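You operate a simulated robot arm through the tools that you are given. There is no shell and no other tool. Be economical: measure what you need, move in short steps, check, and stop when the job is done.

You run a simulated robot arm. Do the job below in one go: nothing can be reset, and whatever is moved stays where it is left.

Task
Tip out the old juice, then fill both tumblers with water.
Fine: juice into the grey bowl; water to about the line; tumblers and jug back in their places; spill nothing.
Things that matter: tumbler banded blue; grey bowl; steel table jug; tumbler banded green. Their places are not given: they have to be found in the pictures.

It is judged by the outcome, as a careful person would: the job done as asked, and still so three seconds after it is handed in. It fails if anything else is knocked over, pushed out of place, dropped, spilled or broken.

Robot
A 6-joint arm with a two-finger parallel gripper, fixed in place. Base frame: the origin is at the foot of the arm, x ahead of it, y to its left, z up; the work surface is at about z = 75. Lengths are in cm, angles in degrees, forces in N, time in s.
With the tool pointing down near the work surface it reaches from about 16 to 74 cm from the base axis. Its first joint turns from -166.0 to 166.0 degrees. Payload 3.91 kg.
Tool frame: the origin (TCP) lies between the finger pads and is the grasp point; the fingertips stand 3 cm ahead of it; z points along the fingers, y is the line along which they close. Largest opening 11 cm; finger width 2, thickness 1; the body of the gripper, 4.8 by 11.2 cm, starts 5.5 cm behind the TCP.
Orientation is that of the tool frame in the base frame, as a unit quaternion [w, x, y, z]. With the fingers straight down and closing along the base's y, the tool's x points along the base's -x, its y along +y and its z along -z.

Tools
- The arm moves only by the tool nudge_tool. Its argument "series" is a list that holds one entry, the list of rows, each a list of 7 numbers: the opening in per cent of the stroke, from 0 (shut) to 100 (fully open), then the shift along the base's x, y, z in units of 100 mm (1.0 is 100 mm), then the turn, a rotation vector about the base's x, y, z in units of 90 degrees (1.0 is 90 degrees). In form: [[[grip, dx, dy, dz, ax, ay, az], ...]]. A call has 1 to 10 rows; each row is the pose to reach, as a shift and turn from the pose commanded when the call began. A call with a number of a shift or a turn outside -1 to 1 is refused whole. A row lasts 0.2 s, in which the tool goes at most 5 cm and 8.6 degrees; a call with a longer step from one row to the next is refused whole, and so is a gripper value outside its range. Where a pose cannot be reached the arm comes as near as it can. A force on the tool above 40 N (or 10 N above the force at the start of the call, whichever is more), or a blocked arm, ends the call early, and 0.2 s more pass. Each finger travels about 4.5 cm/s and halts on what it meets, pressing with about 27 N; the grip force reading is that of the motor and also rises with nothing between the fingers. The clock runs only during rows and for 0.2 s after the last one: add rows that repeat a pose to give the fingers time. It gives the time, the measured TCP pose, the force on the tool (base axes), the opening and the grip force at its end, in the units of the frame above (readings bear some noise), and new pictures: "show" is both (left out), scene, wrist or none.
- Cameras (640 x 400 px; columns grow to the right, rows downward): "scene" is fixed at [21.73, -50.25, 150.54]; the picture's right is [0.75, -0.66, 0.00], its down [-0.56, -0.64, -0.52] and it looks along [0.34, 0.39, -0.85] (base axes); focal length 214 px, centre (320, 200). "wrist" rides on the gripper at [7.1, 2.2, -10.7] in the tool frame; the picture's right is [-0.29, 0.96, 0.00], its down [-0.76, -0.23, -0.61] and it looks along [-0.58, -0.18, 0.79] (tool axes); focal length 243 px, centre (320, 200).
- move_column(by): slides the trunk up (or, below 0, down) by that many cm; the arm rides with it, the base frame stays. It gives what a move gives, with no picture.
- probe_pixels(camera, pixels): there is no depth. For up to 12 entries [column, row, z] of the newest picture of that camera ("zoom" is the newest enlarged one), the place [x, y] in the base frame at which the ray of that pixel passes the height z, good to about 0.3 cm. No time passes.
- close_up(camera, box): a new picture of the part [left, top, right, bottom] of that camera's present view, enlarged. No time passes.
- hand_in(): hands the job in; it is judged then, once.

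Go step by step. Measure first, check grasps and placings, and put right what went wrong. The budget is 80 turns and 200 pictures, counting those below and the enlarged ones. Unless the task says otherwise, let go and move clear before handing in, and close with one line.

The tools are called after "Emit:" as a command line: name --argument value ..., lists and objects as JSON in quotes. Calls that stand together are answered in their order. nudge_tool: Moves the arm, as the interface text tells. Its arguments: {"type":"object","properties":{"series":{"type":"array"},"show":{"type":"string","enum":["both","scene","wrist","none"]}},"required":["series"]} The other tools are called the same way: move_column (by) slides the trunk up or down; probe_pixels (camera, pixels) gives the place at which the rays of pixels pass given heights; close_up (camera, box) takes an enlarged picture of a part of a camera's view; hand_in () hands the job in.

At the start:

```text
time: 0.0
eef_pos: [39.68, 0.42, 120.86]
ee_rot: [0.0, 0.0, 1.0, 0.0]
force: [0.2, -0.7, -0.2]
width: 10.99
gripper_force: 0.1
trunk travel left (down, up): [-52.5, 6.5]
```

scene: 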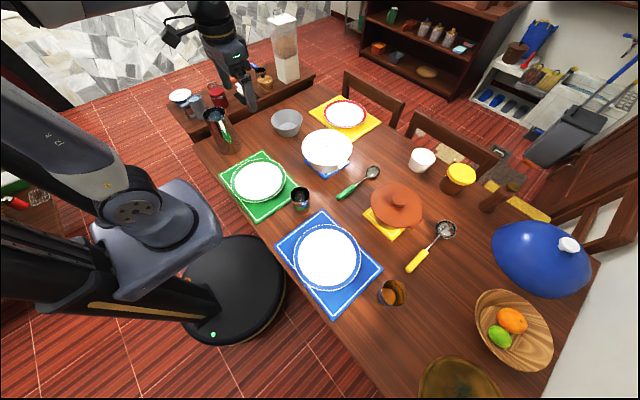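
wrist: 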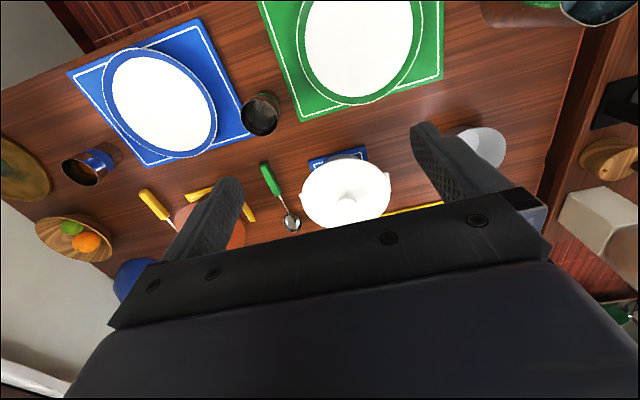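

The scene shows a tumbler near (392,292), another near (300,199), a jug-like thing near (217,128) and a grey bowl at (287,122). I'll enlarge these areas.

Emit:
close_up --camera "scene" --box '[160, 70, 320, 170]'

Emit:
close_up --camera "scene" --box '[260, 170, 340, 220]'

Emit:
close_up --camera "scene" --box '[350, 260, 430, 310]'

Emit:
close_up --camera "wrist" --box '[40, 80, 300, 240]'

```text
4.00 times, centred on (240, 120) of scene
```

zoom: 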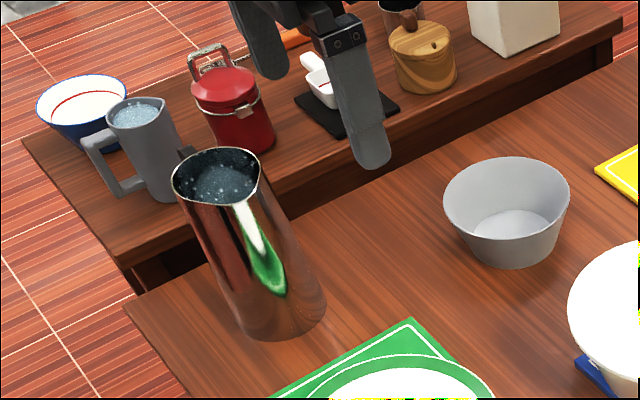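

```text
8.00 times, centred on (300, 195) of scene
```

zoom: 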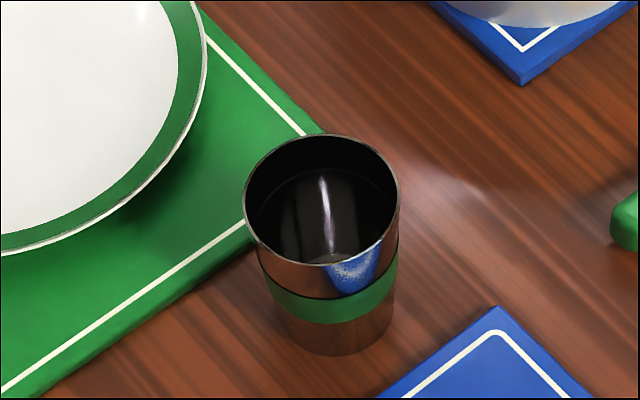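

```text
8.00 times, centred on (390, 285) of scene
```

zoom: 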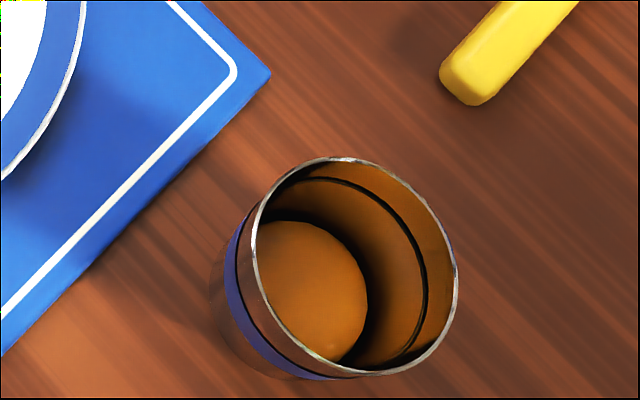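

```text
2.46 times, centred on (170, 160) of wrist
```

zoom: 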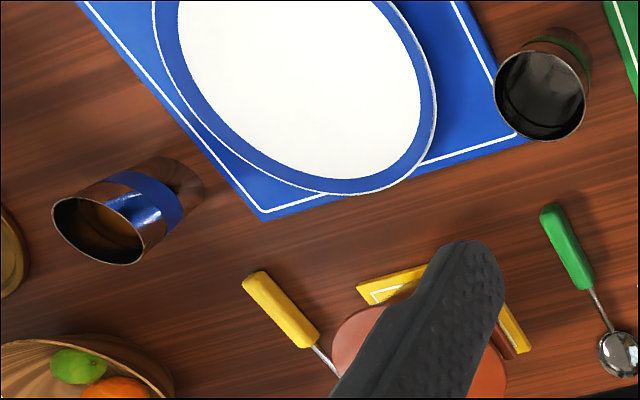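

Blue tumbler (392,292) holds amber juice; the green one looks empty or dark; the steel jug (217,128) holds water. I'll probe the rims and bases.

Emit:
probe_pixels --camera "scene" --pixels '[[300.3, 195, 84], [302.2, 209, 75], [290.3, 195, 84], [310, 195, 84], [302.3, 214.3, 75], [394, 293.4, 84], [389, 300, 75], [214.5, 113.5, 95], [214.5, 113.5, 100], [230, 149.5, 75], [286.5, 120, 82], [287.5, 128, 75]]'

Emit:
probe_pixels --camera "wrist" --pixels '[[259.5, 120, 84], [263, 105, 75], [79, 173, 84], [110, 152, 75], [489, 147, 82], [480, 145, 75], [595, 10, 98], [540, 12, 75]]'

Emit:
close_up --camera "wrist" --box '[440, 0, 640, 180]'

Emit:
close_up --camera "scene" --box '[190, 90, 250, 160]'

```text
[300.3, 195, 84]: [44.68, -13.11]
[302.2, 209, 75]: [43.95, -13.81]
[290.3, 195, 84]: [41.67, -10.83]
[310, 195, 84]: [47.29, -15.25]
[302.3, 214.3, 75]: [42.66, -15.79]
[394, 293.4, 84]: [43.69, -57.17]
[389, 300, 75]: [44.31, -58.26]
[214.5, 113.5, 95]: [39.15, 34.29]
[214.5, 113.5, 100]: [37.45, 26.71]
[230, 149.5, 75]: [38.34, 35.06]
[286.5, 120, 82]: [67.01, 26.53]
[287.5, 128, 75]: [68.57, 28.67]
```

```text
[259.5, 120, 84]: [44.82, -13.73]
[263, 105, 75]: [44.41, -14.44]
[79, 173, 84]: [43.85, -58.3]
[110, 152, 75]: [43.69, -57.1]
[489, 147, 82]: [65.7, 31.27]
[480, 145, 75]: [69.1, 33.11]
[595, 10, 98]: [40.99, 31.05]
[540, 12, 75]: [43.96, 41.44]
```

```text
2.22 times, centred on (540, 90) of wrist
```

zoom: 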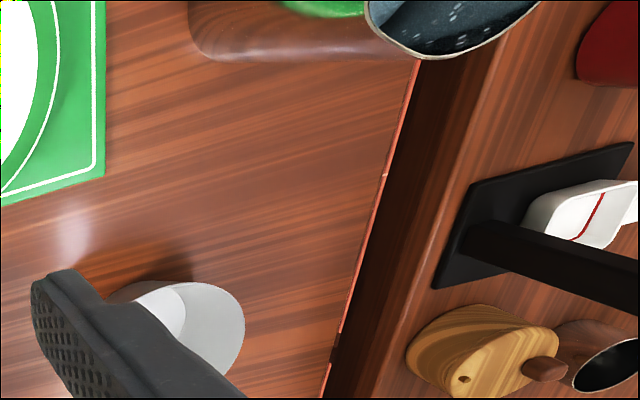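

```text
5.71 times, centred on (220, 125) of scene
```

zoom: 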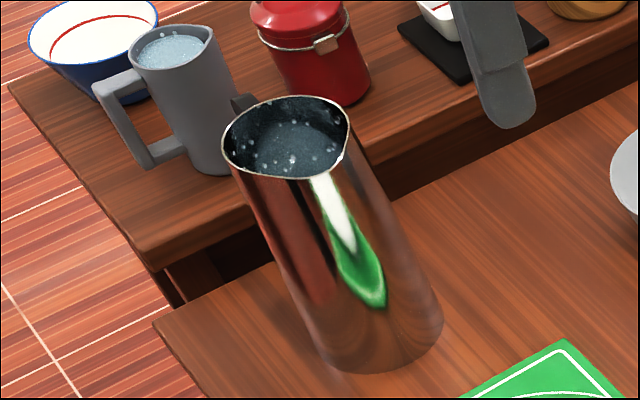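

Green tumbler ≈ (44.6,-13.5), blue ≈ (43.8,-57.7), bowl ≈ (67.5,28.5), jug ≈ (38.7,34.5) with its handle on the far side. I'll swing the wrist camera to look at the jug and bowl more closely.

Emit:
nudge_tool --series '[[[100, -0.27, 0.3, 0, 0, 0, 0.076], [100, -0.54, 0.6, 0, 0, 0, 0.152], [100, -0.8, 0.9, 0, 0, 0, 0.228]]]' --show "none"

Emit:
nudge_tool --series '[[[100, -0.27, 0.3, 0, 0, 0, 0.076], [100, -0.54, 0.6, 0, 0, 0, 0.152], [100, -0.8, 0.9, 0, 0, 0, 0.228]]]' --show "wrist"

```text
time: 0.8
eef_pos: [31.79, 9.32, 120.86]
ee_rot: [0.0, -0.179, 0.984, 0.0]
force: [0.8, -0.1, -0.6]
width: 11.01
gripper_force: 0.0
trunk travel left (down, up): [-52.5, 6.5]
```

```text
time: 1.6
eef_pos: [23.65, 18.46, 120.74]
ee_rot: [0.0, -0.351, 0.937, 0.0]
force: [0.2, 0.0, -0.4]
width: 11.03
gripper_force: 0.1
trunk travel left (down, up): [-52.5, 6.5]
```

wrist: 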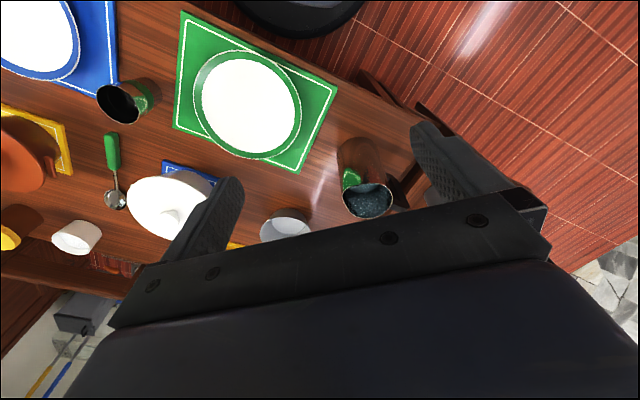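

The jug shows at (365,195), with its handle to the right-up near (400,200). I'll zoom and probe.

Emit:
close_up --camera "wrist" --box '[320, 125, 440, 225]'

Emit:
close_up --camera "wrist" --box '[80, 60, 180, 130]'

Emit:
probe_pixels --camera "wrist" --pixels '[[366, 201, 97], [366, 201, 95], [366, 201, 99], [359, 147, 75], [358, 137, 75], [340, 150, 75], [380, 147, 75], [341, 201, 97], [392, 201, 97], [287, 225, 82]]'

```text
4.00 times, centred on (380, 175) of wrist
```

zoom: 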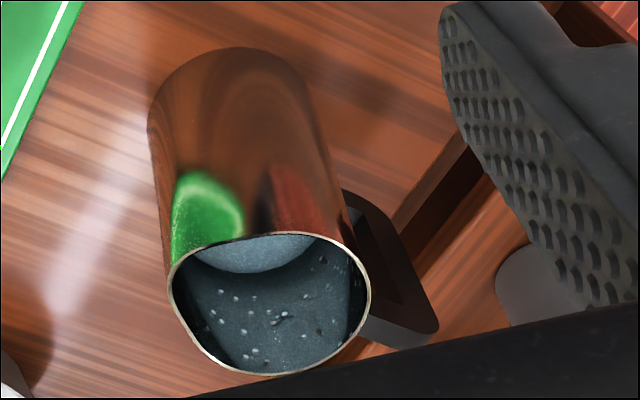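

```text
5.71 times, centred on (130, 95) of wrist
```

zoom: 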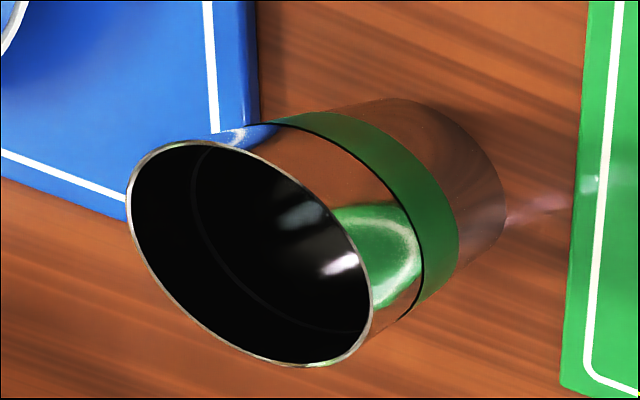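

```text
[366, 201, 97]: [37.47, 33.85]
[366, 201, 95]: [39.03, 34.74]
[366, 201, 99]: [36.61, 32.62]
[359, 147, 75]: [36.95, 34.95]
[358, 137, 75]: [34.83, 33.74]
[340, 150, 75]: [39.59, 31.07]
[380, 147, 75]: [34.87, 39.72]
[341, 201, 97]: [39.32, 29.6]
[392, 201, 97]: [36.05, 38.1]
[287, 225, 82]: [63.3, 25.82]
```

Rim at z≈95 puts the jug axis at about (39,34.5), with a 9 cm diameter, handle toward +y and spout toward -y. The green tumbler is empty with a ring line inside. I'll now swing round high to the blue tumbler.

Emit:
nudge_tool --series '[[[100, 0.21, -0.32, 0, 0, 0, -0.06], [100, 0.42, -0.64, 0, 0, 0, -0.12], [100, 0.63, -0.95, 0, 0, 0, -0.175]]]' --show "none"

Emit:
nudge_tool --series '[[[100, 0.1, -0.32, 0, 0, 0, -0.06], [100, 0.2, -0.64, 0, 0, 0, -0.12], [100, 0.3, -0.95, 0, 0, 0, -0.175]]]' --show "none"

Emit:
nudge_tool --series '[[[100, 0, -0.32, 0, 0, 0, -0.06], [100, 0, -0.64, 0, 0, 0, -0.12], [100, 0, -0.97, 0, 0, 0, -0.175]]]' --show "none"

Emit:
nudge_tool --series '[[[100, 0, -0.32, 0, 0, 0, -0.06], [100, 0, -0.64, 0, 0, 0, -0.12], [100, 0, -0.97, 0, 0, 0, -0.175]]]' --show "none"

Emit:
nudge_tool --series '[[[100, 0, -0.32, 0, 0, 0, -0.06], [100, -0.05, -0.64, 0, 0, 0, -0.12], [100, -0.1, -0.97, 0, 0, 0, -0.175]]]' --show "none"

Emit:
nudge_tool --series '[[[100, 0, -0.32, 0, 0, 0, -0.06], [100, -0.1, -0.64, 0, 0, 0, -0.12], [100, -0.2, -0.8, 0, 0, 0, -0.17]]]'

```text
time: 2.4
eef_pos: [29.94, 8.82, 120.95]
ee_rot: [0.0, -0.218, 0.976, 0.0]
force: [0.2, 0.1, -0.8]
width: 11.0
gripper_force: 0.0
trunk travel left (down, up): [-52.5, 6.5]
```

```text
time: 3.2
eef_pos: [33.19, -0.54, 120.71]
ee_rot: [0.0, -0.081, 0.997, 0.0]
force: [0.0, 0.7, -0.5]
width: 10.97
gripper_force: 0.1
trunk travel left (down, up): [-52.5, 6.5]
```

```text
time: 4.0
eef_pos: [32.98, -10.49, 120.83]
ee_rot: [0.0, 0.055, 0.998, 0.0]
force: [-0.6, -0.3, 1.5]
width: 11.01
gripper_force: 0.1
trunk travel left (down, up): [-52.5, 6.5]
```

```text
time: 4.8
eef_pos: [33.06, -20.1, 120.82]
ee_rot: [0.0, 0.192, 0.981, 0.0]
force: [-0.8, -0.5, 0.2]
width: 10.99
gripper_force: 0.1
trunk travel left (down, up): [-52.5, 6.5]
```

```text
time: 5.6
eef_pos: [31.98, -29.71, 120.77]
ee_rot: [0.0, 0.323, 0.946, 0.0]
force: [0.8, -0.3, -0.2]
width: 11.0
gripper_force: 0.0
trunk travel left (down, up): [-52.5, 6.5]
```

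```text
time: 6.4
eef_pos: [29.92, -37.81, 120.88]
ee_rot: [0.0, 0.446, 0.895, 0.001]
force: [-0.8, 0.2, 0.8]
width: 10.99
gripper_force: 0.0
trunk travel left (down, up): [-52.5, 6.5]
```

scene: 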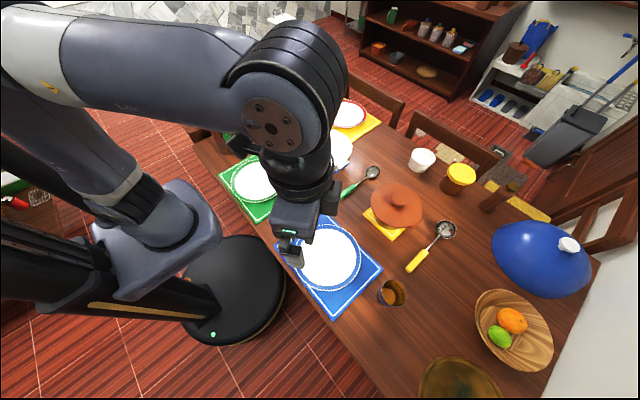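
wrist: 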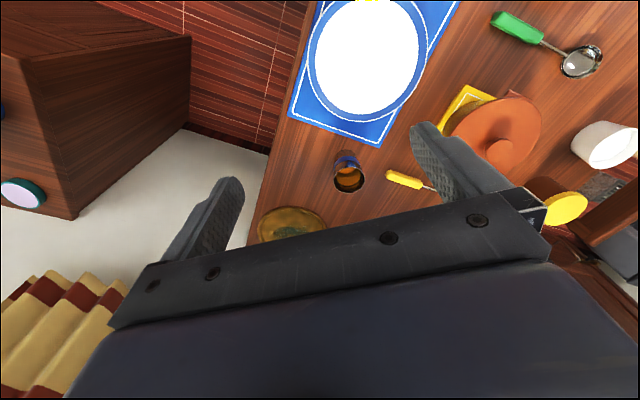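

Tumbler is at wrist (348,172), clear of the plate. Zoom and probe.

Emit:
close_up --camera "wrist" --box '[316, 140, 380, 200]'

Emit:
probe_pixels --camera "wrist" --pixels '[[349, 180, 84], [349, 180, 86], [345, 158, 75], [379, 146, 76], [270, 152, 75], [258, 230, 75], [326, 225, 78], [388, 175, 76], [363, 179, 84], [334, 179, 84]]'

Emit:
probe_pixels --camera "scene" --pixels '[[394, 293.4, 84], [394, 293.4, 86], [332, 321, 75], [282, 259, 75]]'

```text
6.67 times, centred on (348, 170) of wrist
```

zoom: 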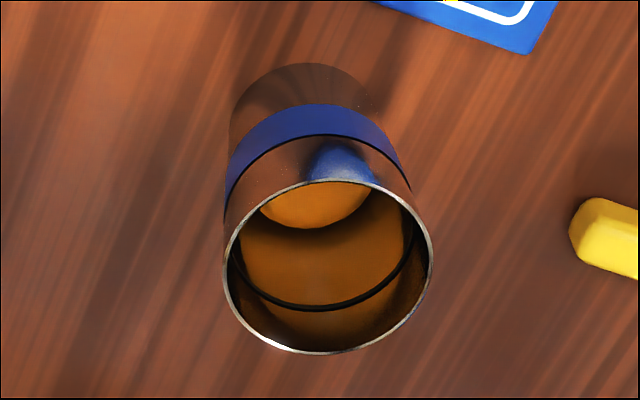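

```text
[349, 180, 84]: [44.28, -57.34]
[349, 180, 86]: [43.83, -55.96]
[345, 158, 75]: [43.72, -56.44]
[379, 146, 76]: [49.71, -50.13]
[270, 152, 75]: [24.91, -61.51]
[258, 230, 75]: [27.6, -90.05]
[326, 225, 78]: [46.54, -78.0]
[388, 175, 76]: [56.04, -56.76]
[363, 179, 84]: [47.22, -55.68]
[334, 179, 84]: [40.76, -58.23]
```

```text
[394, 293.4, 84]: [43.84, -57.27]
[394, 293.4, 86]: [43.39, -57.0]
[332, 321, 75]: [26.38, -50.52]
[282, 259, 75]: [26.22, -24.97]
```

Blue tumbler axis ≈ (44.0,-57.3), rim z≈84, diameter 7.1, fill ring just under the rim. I'll pitch the tool to 45° along heading -53° and descend to a pre-grasp point 14 cm back.

Emit:
nudge_tool --series '[[[100, 0.07, -0.08, -0.16, -0.067, -0.05, 0], [100, 0.14, -0.16, -0.33, -0.133, -0.1, 0], [100, 0.2, -0.25, -0.5, -0.2, -0.15, 0], [100, 0.27, -0.33, -0.66, -0.267, -0.2, 0], [100, 0.34, -0.41, -0.83, -0.333, -0.25, 0], [100, 0.4, -0.5, -1.0, -0.4, -0.3, 0]]]' --show "none"

Emit:
nudge_tool --series '[[[100, 0.12, -0.2, -0.33, 0, 0, 0], [100, 0.25, -0.4, -0.66, 0, 0, 0], [100, 0.37, -0.6, -1.0, 0, 0, 0]]]' --show "none"

Emit:
nudge_tool --series '[[[100, 0, 0, -0.33, 0, 0, 0], [100, 0, 0, -0.66, 0, 0, 0], [100, 0, 0, -1.0, 0, 0, 0]]]'

```text
time: 7.8
eef_pos: [34.12, -42.69, 110.83]
ee_rot: [0.342, 0.413, 0.827, -0.171]
force: [-0.6, 0.2, -1.0]
width: 11.02
gripper_force: 0.0
trunk travel left (down, up): [-52.5, 6.5]
```

```text
time: 8.6
eef_pos: [37.73, -48.82, 100.72]
ee_rot: [0.342, 0.412, 0.827, -0.171]
force: [0.3, -0.5, -0.4]
width: 11.02
gripper_force: 0.0
trunk travel left (down, up): [-52.5, 6.5]
```

```text
time: 9.4
eef_pos: [37.72, -48.73, 90.64]
ee_rot: [0.339, 0.396, 0.836, -0.173]
force: [-0.8, -2.0, -0.1]
width: 11.01
gripper_force: 0.0
out of reach, approached as far as the arm can: row 2
trunk travel left (down, up): [-52.5, 6.5]
```

scene: 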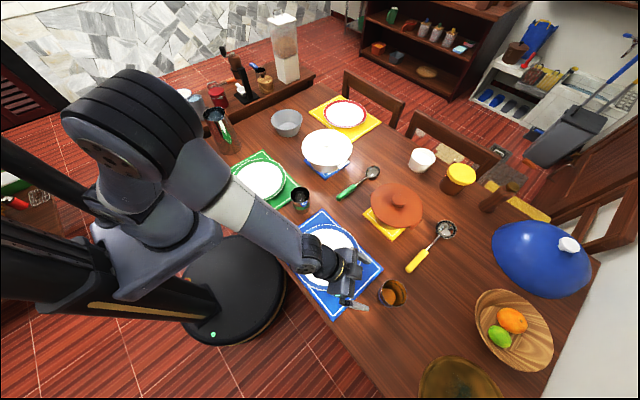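
wrist: 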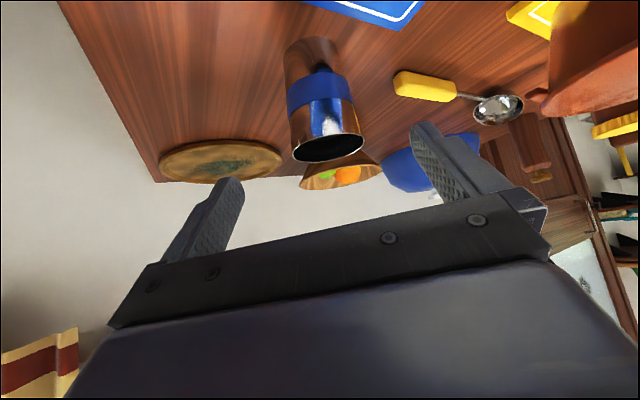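

The arm hit its limit at this height (row 2 flagged), so I'll raise the tool and lower the trunk by 20 cm instead.

Emit:
nudge_tool --series '[[[100, 0, 0, 0.33, 0, 0, 0], [100, 0, 0, 0.66, 0, 0, 0], [100, 0, 0, 1.0, 0, 0, 0]]]' --show "none"

Emit:
nudge_tool --series '[[[100, 0, 0, 0.33, 0, 0, 0], [100, 0, 0, 0.66, 0, 0, 0], [100, 0, 0, 1.0, 0, 0, 0]]]' --show "none"

Emit:
move_column --by -20

Emit:
nudge_tool --series '[[[100, 0, 0, 0, 0, 0, 0]]]'

```text
time: 10.2
eef_pos: [38.4, -48.7, 101.1]
ee_rot: [0.37, 0.481, 0.783, -0.134]
force: [-1.7, 0.4, -1.1]
width: 10.99
gripper_force: 0.0
out of reach, approached as far as the arm can: row 2
trunk travel left (down, up): [-52.5, 6.5]
```

```text
time: 11.0
eef_pos: [37.75, -48.72, 110.93]
ee_rot: [0.342, 0.412, 0.827, -0.171]
force: [-0.1, 0.3, 0.9]
width: 10.98
gripper_force: 0.0
trunk travel left (down, up): [-52.5, 6.5]
```

```text
time: 13.2
eef_pos: [37.69, -48.73, 90.95]
ee_rot: [0.342, 0.413, 0.826, -0.172]
force: [-0.3, -0.3, 0.0]
width: 11.02
gripper_force: 0.0
trunk travel left (down, up): [-32.5, 26.5]
```

```text
time: 13.6
eef_pos: [37.58, -48.81, 90.99]
ee_rot: [0.342, 0.412, 0.827, -0.172]
force: [0.8, -0.5, 0.1]
width: 10.99
gripper_force: 0.0
trunk travel left (down, up): [-32.5, 26.5]
```

scene: 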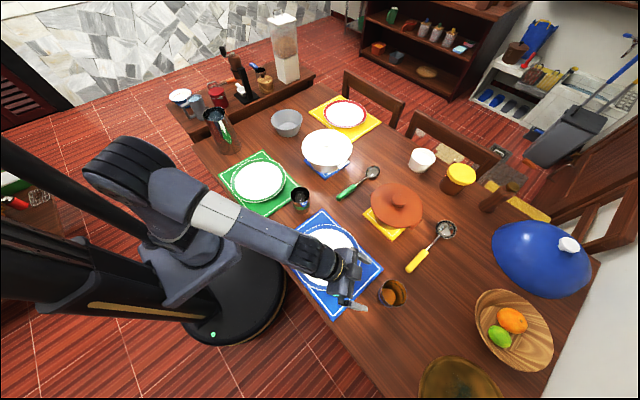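
wrist: 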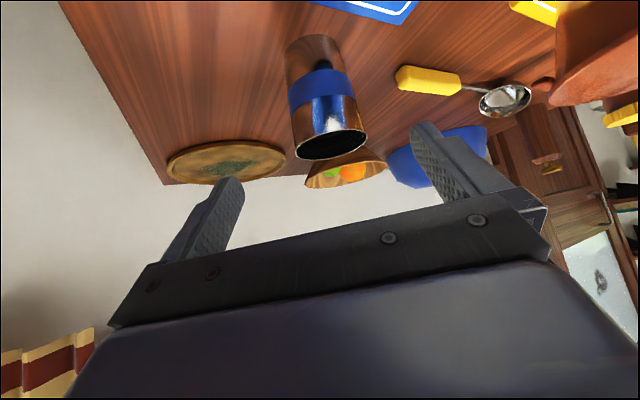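

Pose is right and reachable now. I'll move most of the way along the approach, then check.

Emit:
nudge_tool --series '[[[100, 0.1, -0.14, -0.2, 0, 0, 0], [100, 0.2, -0.28, -0.4, 0, 0, 0], [100, 0.3, -0.41, -0.6, 0, 0, 0], [100, 0.4, -0.54, -0.78, 0, 0, 0], [100, 0.46, -0.62, -0.9, 0, 0, 0]]]'

Emit:
close_up --camera "scene" --box '[340, 250, 430, 320]'

```text
time: 14.8
eef_pos: [42.31, -54.97, 81.91]
ee_rot: [0.342, 0.413, 0.826, -0.172]
force: [0.3, 0.1, 0.2]
width: 11.01
gripper_force: 0.0
trunk travel left (down, up): [-32.5, 26.5]
```

scene: 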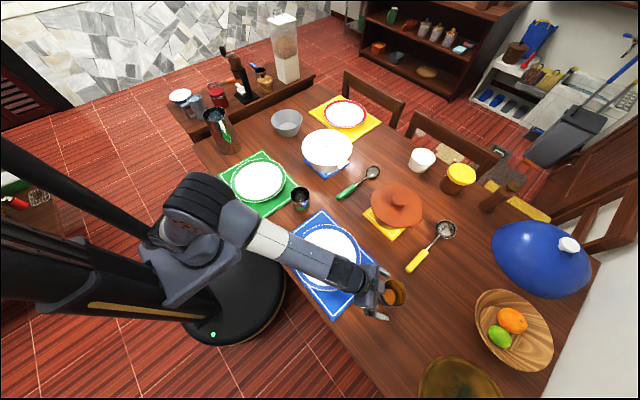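
wrist: 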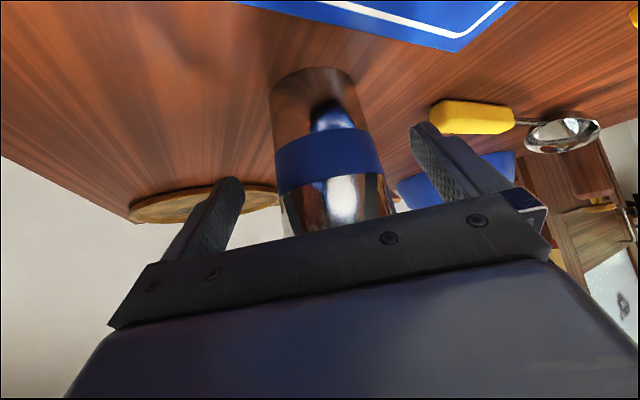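

```text
5.71 times, centred on (385, 285) of scene
```

zoom: 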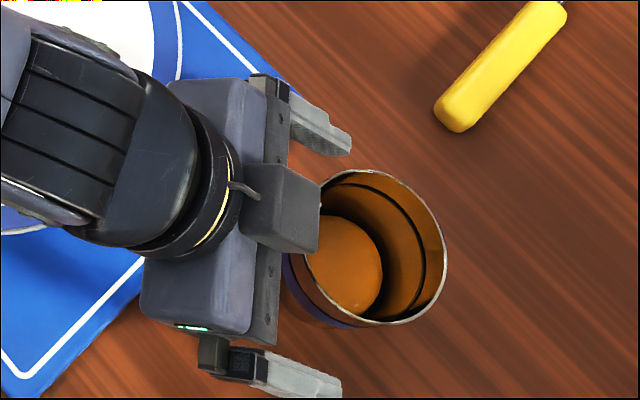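

Tumbler sits centred between the fingers; a small box on top of the palm is close to the rim, so I'll stay slightly back: 1.5 cm forward, 0.9 down, then close.

Emit:
nudge_tool --series '[[[100, 0.045, -0.06, -0.045, 0, 0, 0], [100, 0.09, -0.12, -0.09, 0, 0, 0], [100, 0.09, -0.12, -0.09, 0, 0, 0]]]' --show "none"

Emit:
nudge_tool --series '[[[60, 0, 0, 0, 0, 0, 0], [30, 0, 0, 0, 0, 0, 0], [30, 0, 0, 0, 0, 0, 0], [30, 0, 0, 0, 0, 0, 0], [30, 0, 0, 0, 0, 0, 0]]]'

Emit:
close_up --camera "scene" --box '[340, 250, 430, 320]'

```text
time: 15.6
eef_pos: [43.13, -56.21, 80.97]
ee_rot: [0.342, 0.412, 0.827, -0.171]
force: [0.1, 0.1, -0.6]
width: 11.0
gripper_force: 0.0
trunk travel left (down, up): [-32.5, 26.5]
```

```text
time: 16.8
eef_pos: [43.08, -56.03, 80.99]
ee_rot: [0.342, 0.413, 0.827, -0.172]
force: [-0.2, -0.1, -0.3]
width: 6.48
gripper_force: 27.1
trunk travel left (down, up): [-32.5, 26.5]
```

scene: 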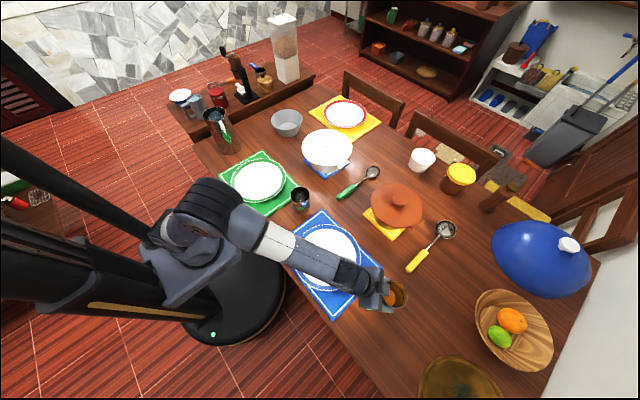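
wrist: 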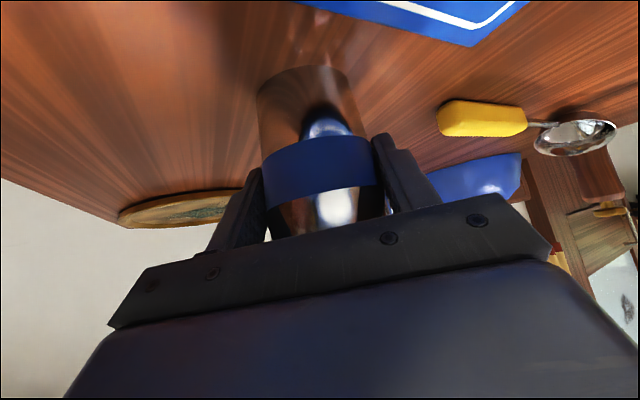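

```text
5.71 times, centred on (385, 285) of scene
```

zoom: 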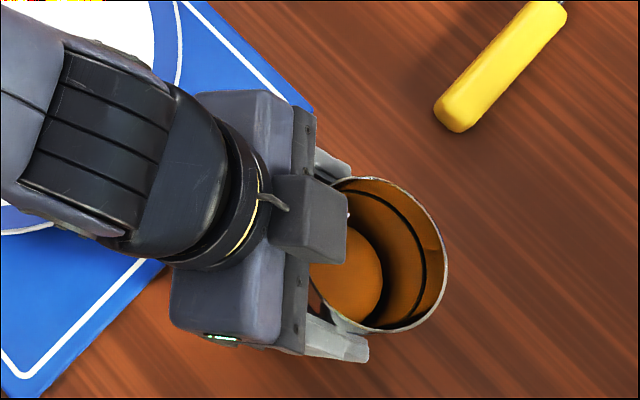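

Grip holds the blue tumbler (width 6.48, 27 N); grasp pose recorded as (43.1,-56.1,81.0), heading -53°. I'll lift and check it before carrying.

Emit:
nudge_tool --series '[[[30, 0, 0, 0.1, 0, 0, 0], [30, 0, 0, 0.3, 0, 0, 0], [30, 0, 0, 0.55, 0, 0, 0], [30, 0, 0, 0.8, 0, 0, 0], [30, 0, 0, 1.0, 0, 0, 0]]]'

Emit:
close_up --camera "scene" --box '[340, 230, 430, 300]'

```text
time: 18.0
eef_pos: [43.17, -56.07, 90.95]
ee_rot: [0.342, 0.413, 0.827, -0.171]
force: [0.5, 0.3, -2.2]
width: 6.68
gripper_force: 27.1
trunk travel left (down, up): [-32.5, 26.5]
```

scene: 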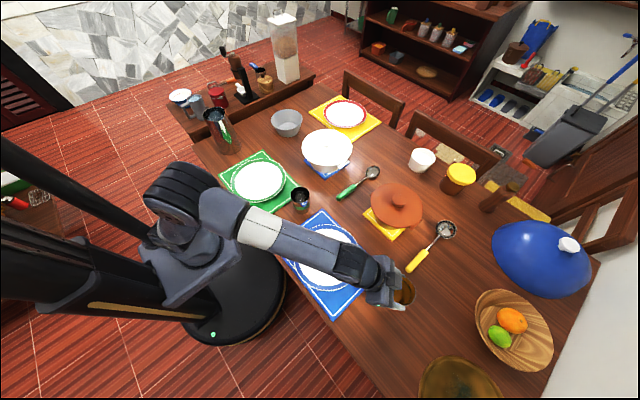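
wrist: 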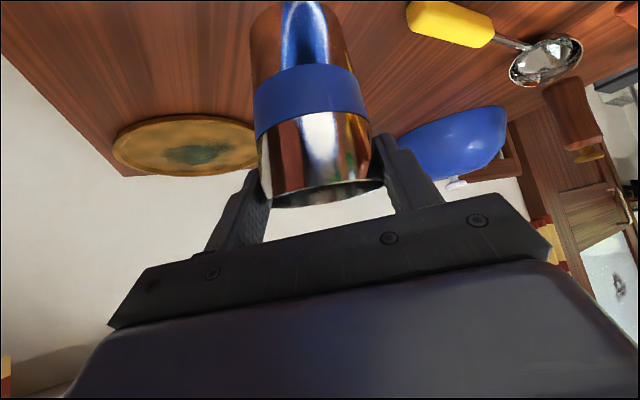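

```text
5.71 times, centred on (385, 265) of scene
```

zoom: 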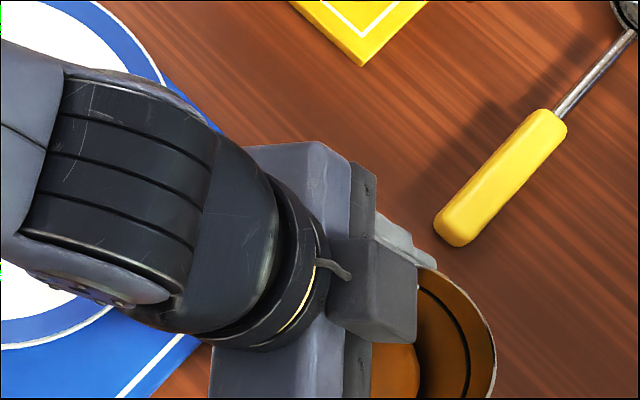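

The tumbler slid down in the fingers (width 6.48→6.68, rim now visible at wrist row 195). I'll wait a moment to see whether it's stable.

Emit:
nudge_tool --series '[[[20, 0, 0, 0, 0, 0, 0], [20, 0, 0, 0, 0, 0, 0], [20, 0, 0, 0, 0, 0, 0], [20, 0, 0, 0, 0, 0, 0]]]' --show "wrist"

```text
time: 19.0
eef_pos: [43.14, -56.23, 90.99]
ee_rot: [0.341, 0.413, 0.827, -0.172]
force: [1.2, 0.1, -0.7]
width: 6.67
gripper_force: 27.0
trunk travel left (down, up): [-32.5, 26.5]
```

wrist: 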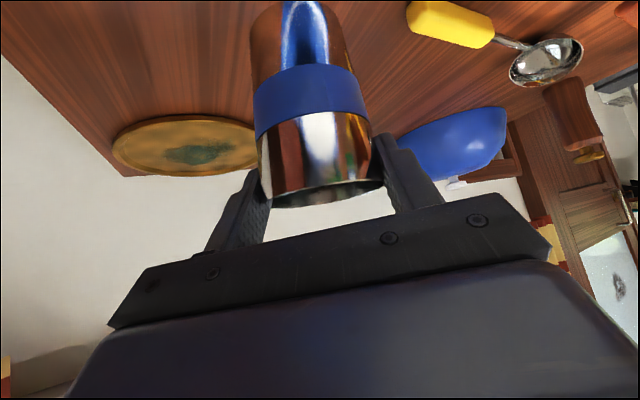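

The slip was about 3 cm because contact was only near the fingertips. Safer to set it down and regrasp deeper: I'll lower about 6.5 cm first, then feel for contact.

Emit:
nudge_tool --series '[[[20, 0, 0, -0.15, 0, 0, 0], [20, 0, 0, -0.3, 0, 0, 0], [20, 0, 0, -0.45, 0, 0, 0], [20, 0, 0, -0.58, 0, 0, 0], [20, 0, 0, -0.62, 0, 0, 0]]]'

Emit:
close_up --camera "wrist" --box '[200, 0, 440, 220]'

```text
time: 20.2
eef_pos: [43.19, -56.08, 84.81]
ee_rot: [0.342, 0.413, 0.827, -0.171]
force: [-0.3, 0.1, 0.4]
width: 6.65
gripper_force: 27.5
trunk travel left (down, up): [-32.5, 26.5]
```

scene: 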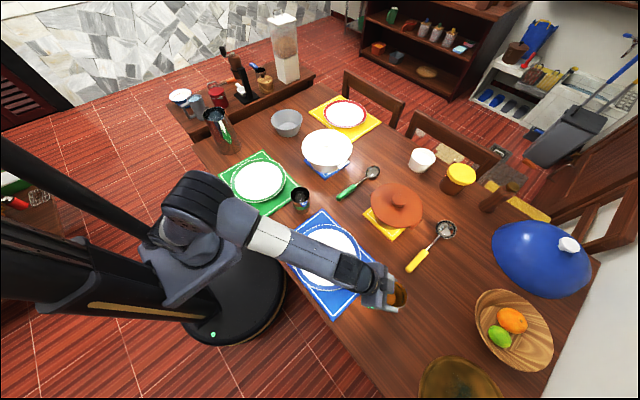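
wrist: 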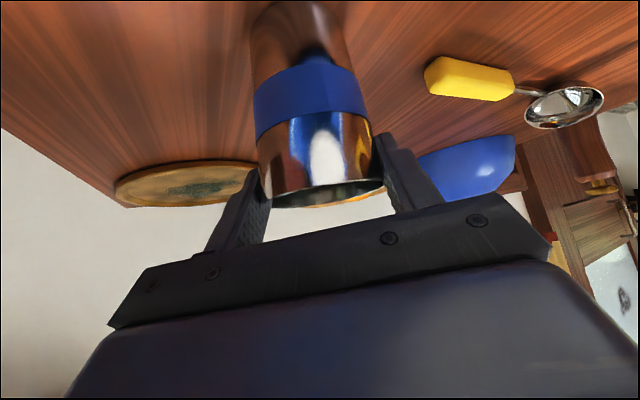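

```text
1.82 times, centred on (320, 110) of wrist
```

zoom: 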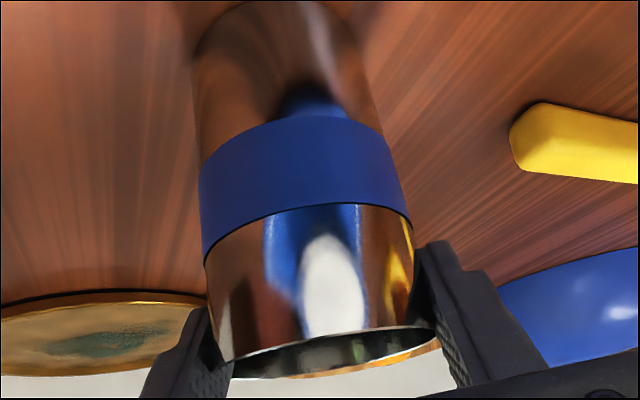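

Looks near contact (bottom visible near row 0). I'll lower in small steps and watch force and grip.

Emit:
nudge_tool --series '[[[20, 0, 0, -0.02, 0, 0, 0], [20, 0, 0, -0.04, 0, 0, 0], [20, 0, 0, -0.06, 0, 0, 0]]]' --show "wrist"

```text
time: 21.0
eef_pos: [43.16, -56.16, 84.47]
ee_rot: [0.345, 0.412, 0.826, -0.172]
force: [0.7, 4.0, 14.1]
width: 6.59
gripper_force: 26.4
trunk travel left (down, up): [-32.5, 26.5]
```

wrist: 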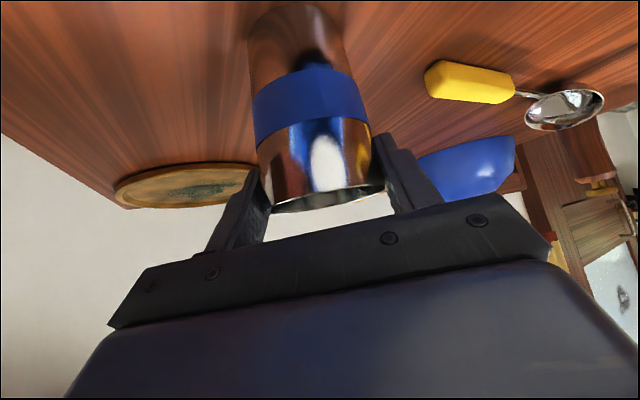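

Firm contact (14 N) with no slipping, so the tumbler stands on the table. I'll open, move 0.8 cm further in and lower, and regrip with the pads fully on it.

Emit:
nudge_tool --series '[[[20, 0, 0, 0.03, 0, 0, 0], [60, 0, 0, 0.03, 0, 0, 0], [100, 0, 0, 0.03, 0, 0, 0], [100, 0, 0, 0.03, 0, 0, 0], [100, 0, 0, 0.03, 0, 0, 0], [100, 0, 0, 0.03, 0, 0, 0]]]' --show "none"

Emit:
nudge_tool --series '[[[100, 0.02, -0.02, -0.12, 0, 0, 0], [100, 0.03, -0.04, -0.24, 0, 0, 0], [100, 0.045, -0.065, -0.34, 0, 0, 0], [100, 0.045, -0.065, -0.34, 0, 0, 0]]]'

Emit:
close_up --camera "scene" --box '[340, 250, 430, 320]'

```text
time: 22.4
eef_pos: [43.21, -56.19, 84.49]
ee_rot: [0.342, 0.413, 0.827, -0.172]
force: [-0.1, -0.6, 0.5]
width: 11.02
gripper_force: 0.1
trunk travel left (down, up): [-32.5, 26.5]
```

```text
time: 23.4
eef_pos: [43.59, -56.78, 81.03]
ee_rot: [0.343, 0.412, 0.827, -0.171]
force: [0.0, -0.2, 0.0]
width: 10.99
gripper_force: 0.1
trunk travel left (down, up): [-32.5, 26.5]
```

scene: 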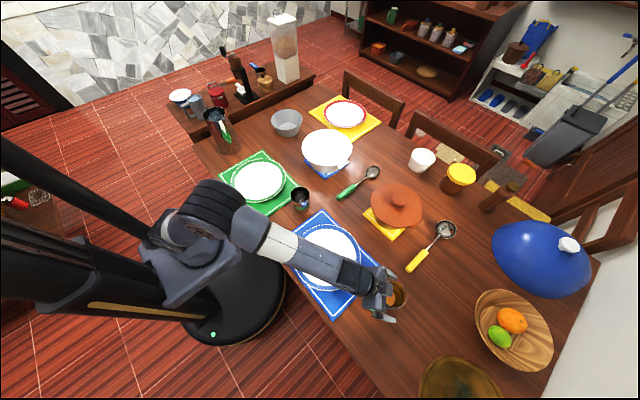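
wrist: 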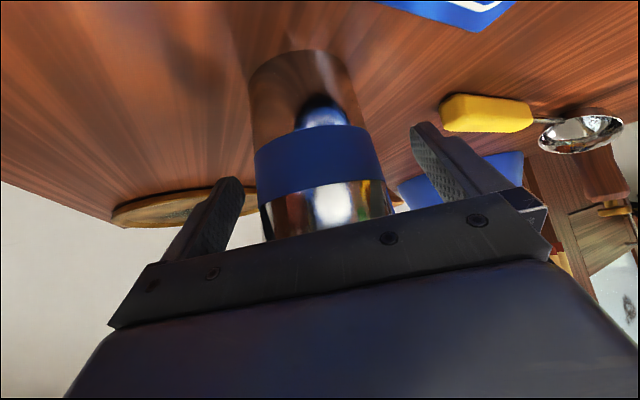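

```text
5.71 times, centred on (385, 285) of scene
```

zoom: 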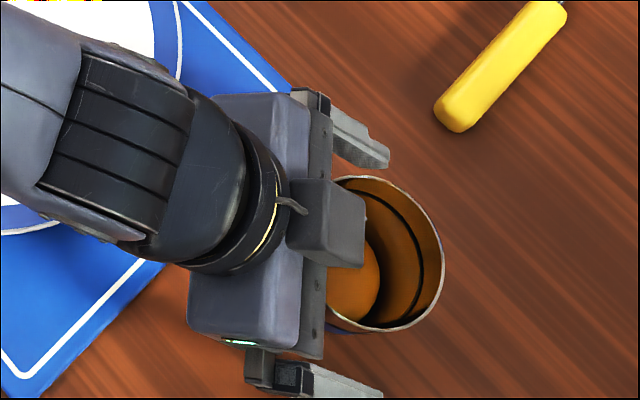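

No contact with the rim; closing and test-lifting gently by 1 cm.

Emit:
nudge_tool --series '[[[60, 0, 0, 0, 0, 0, 0], [20, 0, 0, 0, 0, 0, 0], [10, 0, 0, 0, 0, 0, 0], [10, 0, 0, 0, 0, 0, 0], [10, 0, 0, 0, 0, 0, 0], [10, 0, 0, 0, 0, 0, 0], [10, 0, 0, 0, 0, 0, 0], [10, 0, 0, 0, 0, 0, 0]]]' --show "wrist"

Emit:
nudge_tool --series '[[[10, 0, 0, 0.02, 0, 0, 0], [10, 0, 0, 0.05, 0, 0, 0], [10, 0, 0, 0.09, 0, 0, 0], [10, 0, 0, 0.14, 0, 0, 0], [10, 0, 0, 0.2, 0, 0, 0]]]' --show "wrist"

```text
time: 25.2
eef_pos: [43.58, -56.82, 81.07]
ee_rot: [0.342, 0.412, 0.827, -0.171]
force: [-1.0, -0.7, 0.5]
width: 6.4
gripper_force: 27.1
trunk travel left (down, up): [-32.5, 26.5]
```

wrist: 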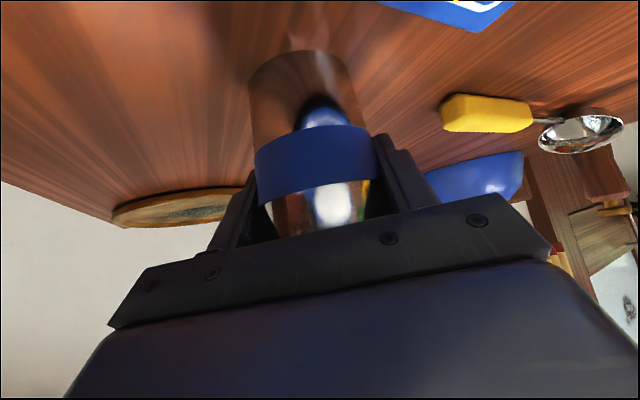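

```text
time: 26.4
eef_pos: [43.64, -56.78, 83.08]
ee_rot: [0.342, 0.412, 0.827, -0.172]
force: [0.1, 0.3, -1.1]
width: 6.39
gripper_force: 26.9
trunk travel left (down, up): [-32.5, 26.5]
```

wrist: 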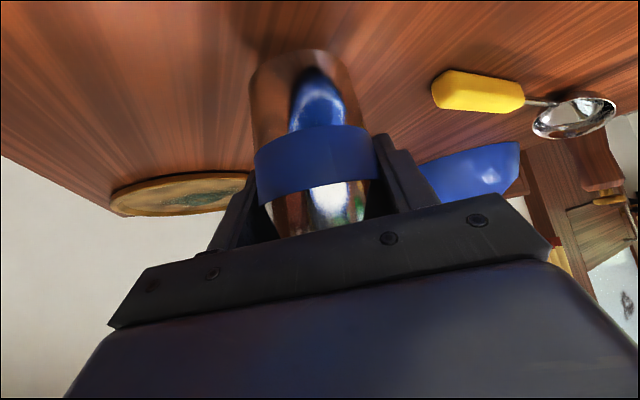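

No slip now. Carrying it up and round toward the bowl in smooth legs.

Emit:
nudge_tool --series '[[[10, 0, 0, 0.1, 0, 0, 0], [10, 0, 0, 0.3, 0, 0, 0], [10, 0, 0, 0.55, 0, 0, 0], [10, 0, 0, 0.8, 0, 0, 0], [10, 0, 0, 1.0, 0, 0, 0]]]' --show "wrist"

Emit:
nudge_tool --series '[[[10, -0.02, 0.15, 0.2, 0, 0, 0.02], [10, -0.05, 0.4, 0.45, 0, 0, 0.05], [10, -0.07, 0.65, 0.7, 0, 0, 0.08], [10, -0.1, 0.9, 0.9, 0, 0, 0.108]]]' --show "none"

Emit:
nudge_tool --series '[[[10, 0.05, 0.22, 0.1, 0, 0, 0.027], [10, 0.1, 0.45, 0.2, 0, 0, 0.054], [10, 0.15, 0.68, 0.26, 0, 0, 0.081], [10, 0.2, 0.9, 0.3, 0, 0, 0.108]]]' --show "none"

Emit:
nudge_tool --series '[[[10, 0.07, 0.25, 0, 0, 0, 0.027], [10, 0.15, 0.5, 0, 0, 0, 0.054], [10, 0.22, 0.75, 0, 0, 0, 0.081], [10, 0.3, 1.0, 0, 0, 0, 0.108]]]'

```text
time: 27.6
eef_pos: [43.51, -56.85, 93.03]
ee_rot: [0.342, 0.413, 0.827, -0.171]
force: [0.3, 0.6, -0.7]
width: 6.37
gripper_force: 27.4
trunk travel left (down, up): [-32.5, 26.5]
```

wrist: 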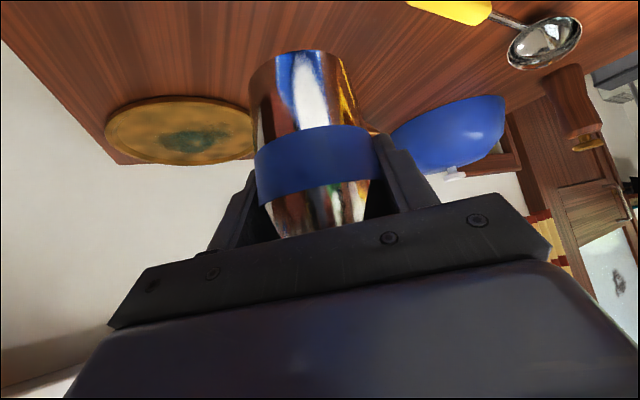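

```text
time: 28.6
eef_pos: [42.63, -47.77, 102.02]
ee_rot: [0.356, 0.34, 0.859, -0.141]
force: [-0.3, 0.0, -2.0]
width: 6.39
gripper_force: 27.1
trunk travel left (down, up): [-32.5, 26.5]
```

```text
time: 29.6
eef_pos: [44.59, -38.71, 105.07]
ee_rot: [0.366, 0.268, 0.884, -0.112]
force: [-0.1, 0.2, -1.9]
width: 6.38
gripper_force: 26.8
trunk travel left (down, up): [-32.5, 26.5]
```

```text
time: 30.6
eef_pos: [47.68, -28.65, 104.97]
ee_rot: [0.374, 0.191, 0.904, -0.08]
force: [0.3, -0.4, -0.9]
width: 6.36
gripper_force: 26.7
trunk travel left (down, up): [-32.5, 26.5]
```

scene: 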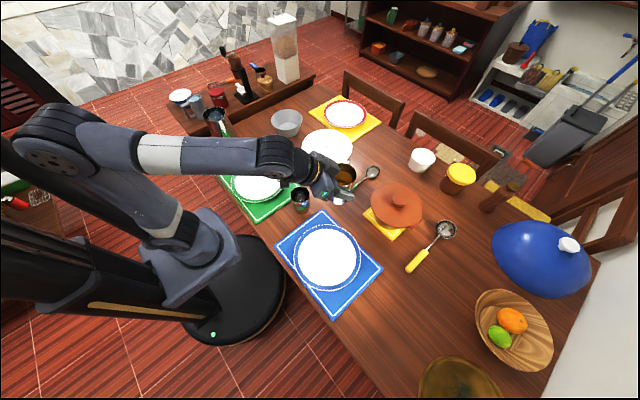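
wrist: 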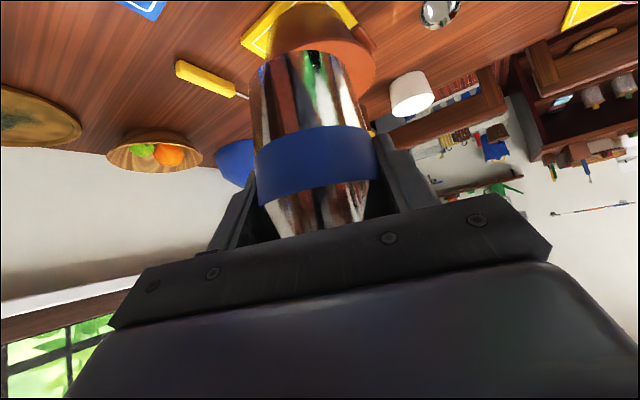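

Steady. Continuing the carry toward the bowl with five more legs.

Emit:
nudge_tool --series '[[[10, 0.06, 0.25, 0, 0, 0, 0.024], [10, 0.12, 0.5, 0, 0, 0, 0.049], [10, 0.18, 0.75, 0, 0, 0, 0.073], [10, 0.25, 1.0, 0, 0, 0, 0.098]]]' --show "none"

Emit:
nudge_tool --series '[[[10, 0.06, 0.25, 0, 0, 0, 0.024], [10, 0.12, 0.5, 0, 0, 0, 0.049], [10, 0.18, 0.75, 0, 0, 0, 0.073], [10, 0.25, 1.0, 0, 0, 0, 0.098]]]' --show "none"

Emit:
nudge_tool --series '[[[10, 0.06, 0.25, 0, 0, 0, 0.024], [10, 0.12, 0.5, 0, 0, 0, 0.049], [10, 0.18, 0.75, 0, 0, 0, 0.073], [10, 0.25, 1.0, 0, 0, 0, 0.098]]]' --show "none"

Emit:
nudge_tool --series '[[[10, 0.06, 0.25, 0, 0, 0, 0.024], [10, 0.12, 0.5, 0, 0, 0, 0.049], [10, 0.18, 0.75, 0, 0, 0, 0.073], [10, 0.25, 1.0, 0, 0, 0, 0.098]]]' --show "both"

Emit:
close_up --camera "scene" --box '[220, 80, 380, 180]'

```text
time: 31.6
eef_pos: [50.14, -18.67, 104.97]
ee_rot: [0.379, 0.121, 0.916, -0.051]
force: [0.7, -0.6, -1.4]
width: 6.36
gripper_force: 27.2
trunk travel left (down, up): [-32.5, 26.5]
```

```text
time: 32.6
eef_pos: [52.73, -8.78, 105.0]
ee_rot: [0.383, 0.051, 0.922, -0.022]
force: [-1.0, -0.1, -0.4]
width: 6.35
gripper_force: 26.7
trunk travel left (down, up): [-32.5, 26.5]
```

```text
time: 33.6
eef_pos: [55.12, 1.38, 105.05]
ee_rot: [0.382, -0.02, 0.924, 0.008]
force: [0.9, 0.2, -1.9]
width: 6.36
gripper_force: 27.0
trunk travel left (down, up): [-32.5, 26.5]
```

```text
time: 34.6
eef_pos: [57.69, 11.21, 104.98]
ee_rot: [0.381, -0.091, 0.919, 0.037]
force: [-1.0, -0.1, -1.5]
width: 6.37
gripper_force: 26.7
trunk travel left (down, up): [-32.5, 26.5]
```

scene: 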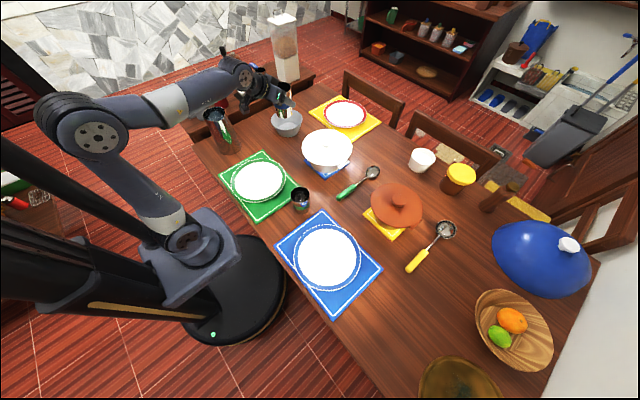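
wrist: 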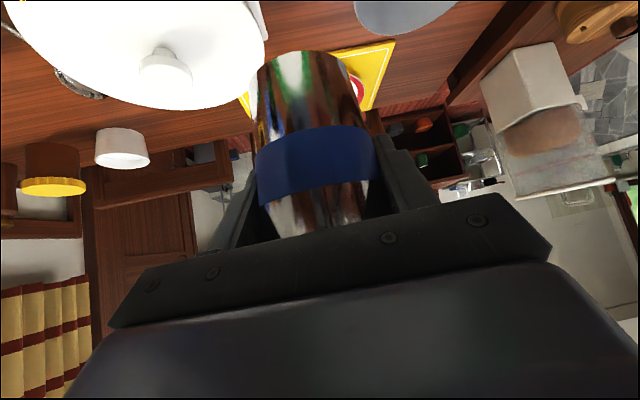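

```text
4.00 times, centred on (300, 130) of scene
```

zoom: 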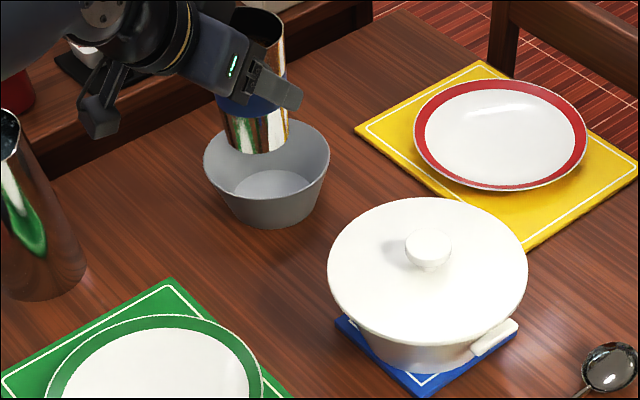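

The bowl is clear; its rim centre is about (286.8,120) and base about (288,131). I'll probe it for an accurate centre.

Emit:
probe_pixels --camera "scene" --pixels '[[286.8, 120, 80], [286.8, 120, 82], [286.8, 120, 84], [288.3, 130.5, 75], [288.5, 132.5, 75], [270.7, 120.5, 82], [302.5, 118.7, 82], [279, 129, 75], [298.5, 128, 75], [327, 145, 90], [327, 157, 75]]'

Emit:
probe_pixels --camera "wrist" --pixels '[[405, 10, 82], [353, 5, 82], [459, 5, 82], [405, 34, 82]]'

```text
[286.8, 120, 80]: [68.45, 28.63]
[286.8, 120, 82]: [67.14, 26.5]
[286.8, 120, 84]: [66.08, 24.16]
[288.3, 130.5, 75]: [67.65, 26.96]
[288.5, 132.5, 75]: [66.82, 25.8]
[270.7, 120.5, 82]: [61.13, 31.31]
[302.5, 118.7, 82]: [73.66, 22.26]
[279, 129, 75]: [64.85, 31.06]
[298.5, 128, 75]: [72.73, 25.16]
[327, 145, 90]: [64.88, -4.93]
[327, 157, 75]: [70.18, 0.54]
```

```text
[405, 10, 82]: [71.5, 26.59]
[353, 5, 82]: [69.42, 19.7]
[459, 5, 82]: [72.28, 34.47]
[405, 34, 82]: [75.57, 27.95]
```

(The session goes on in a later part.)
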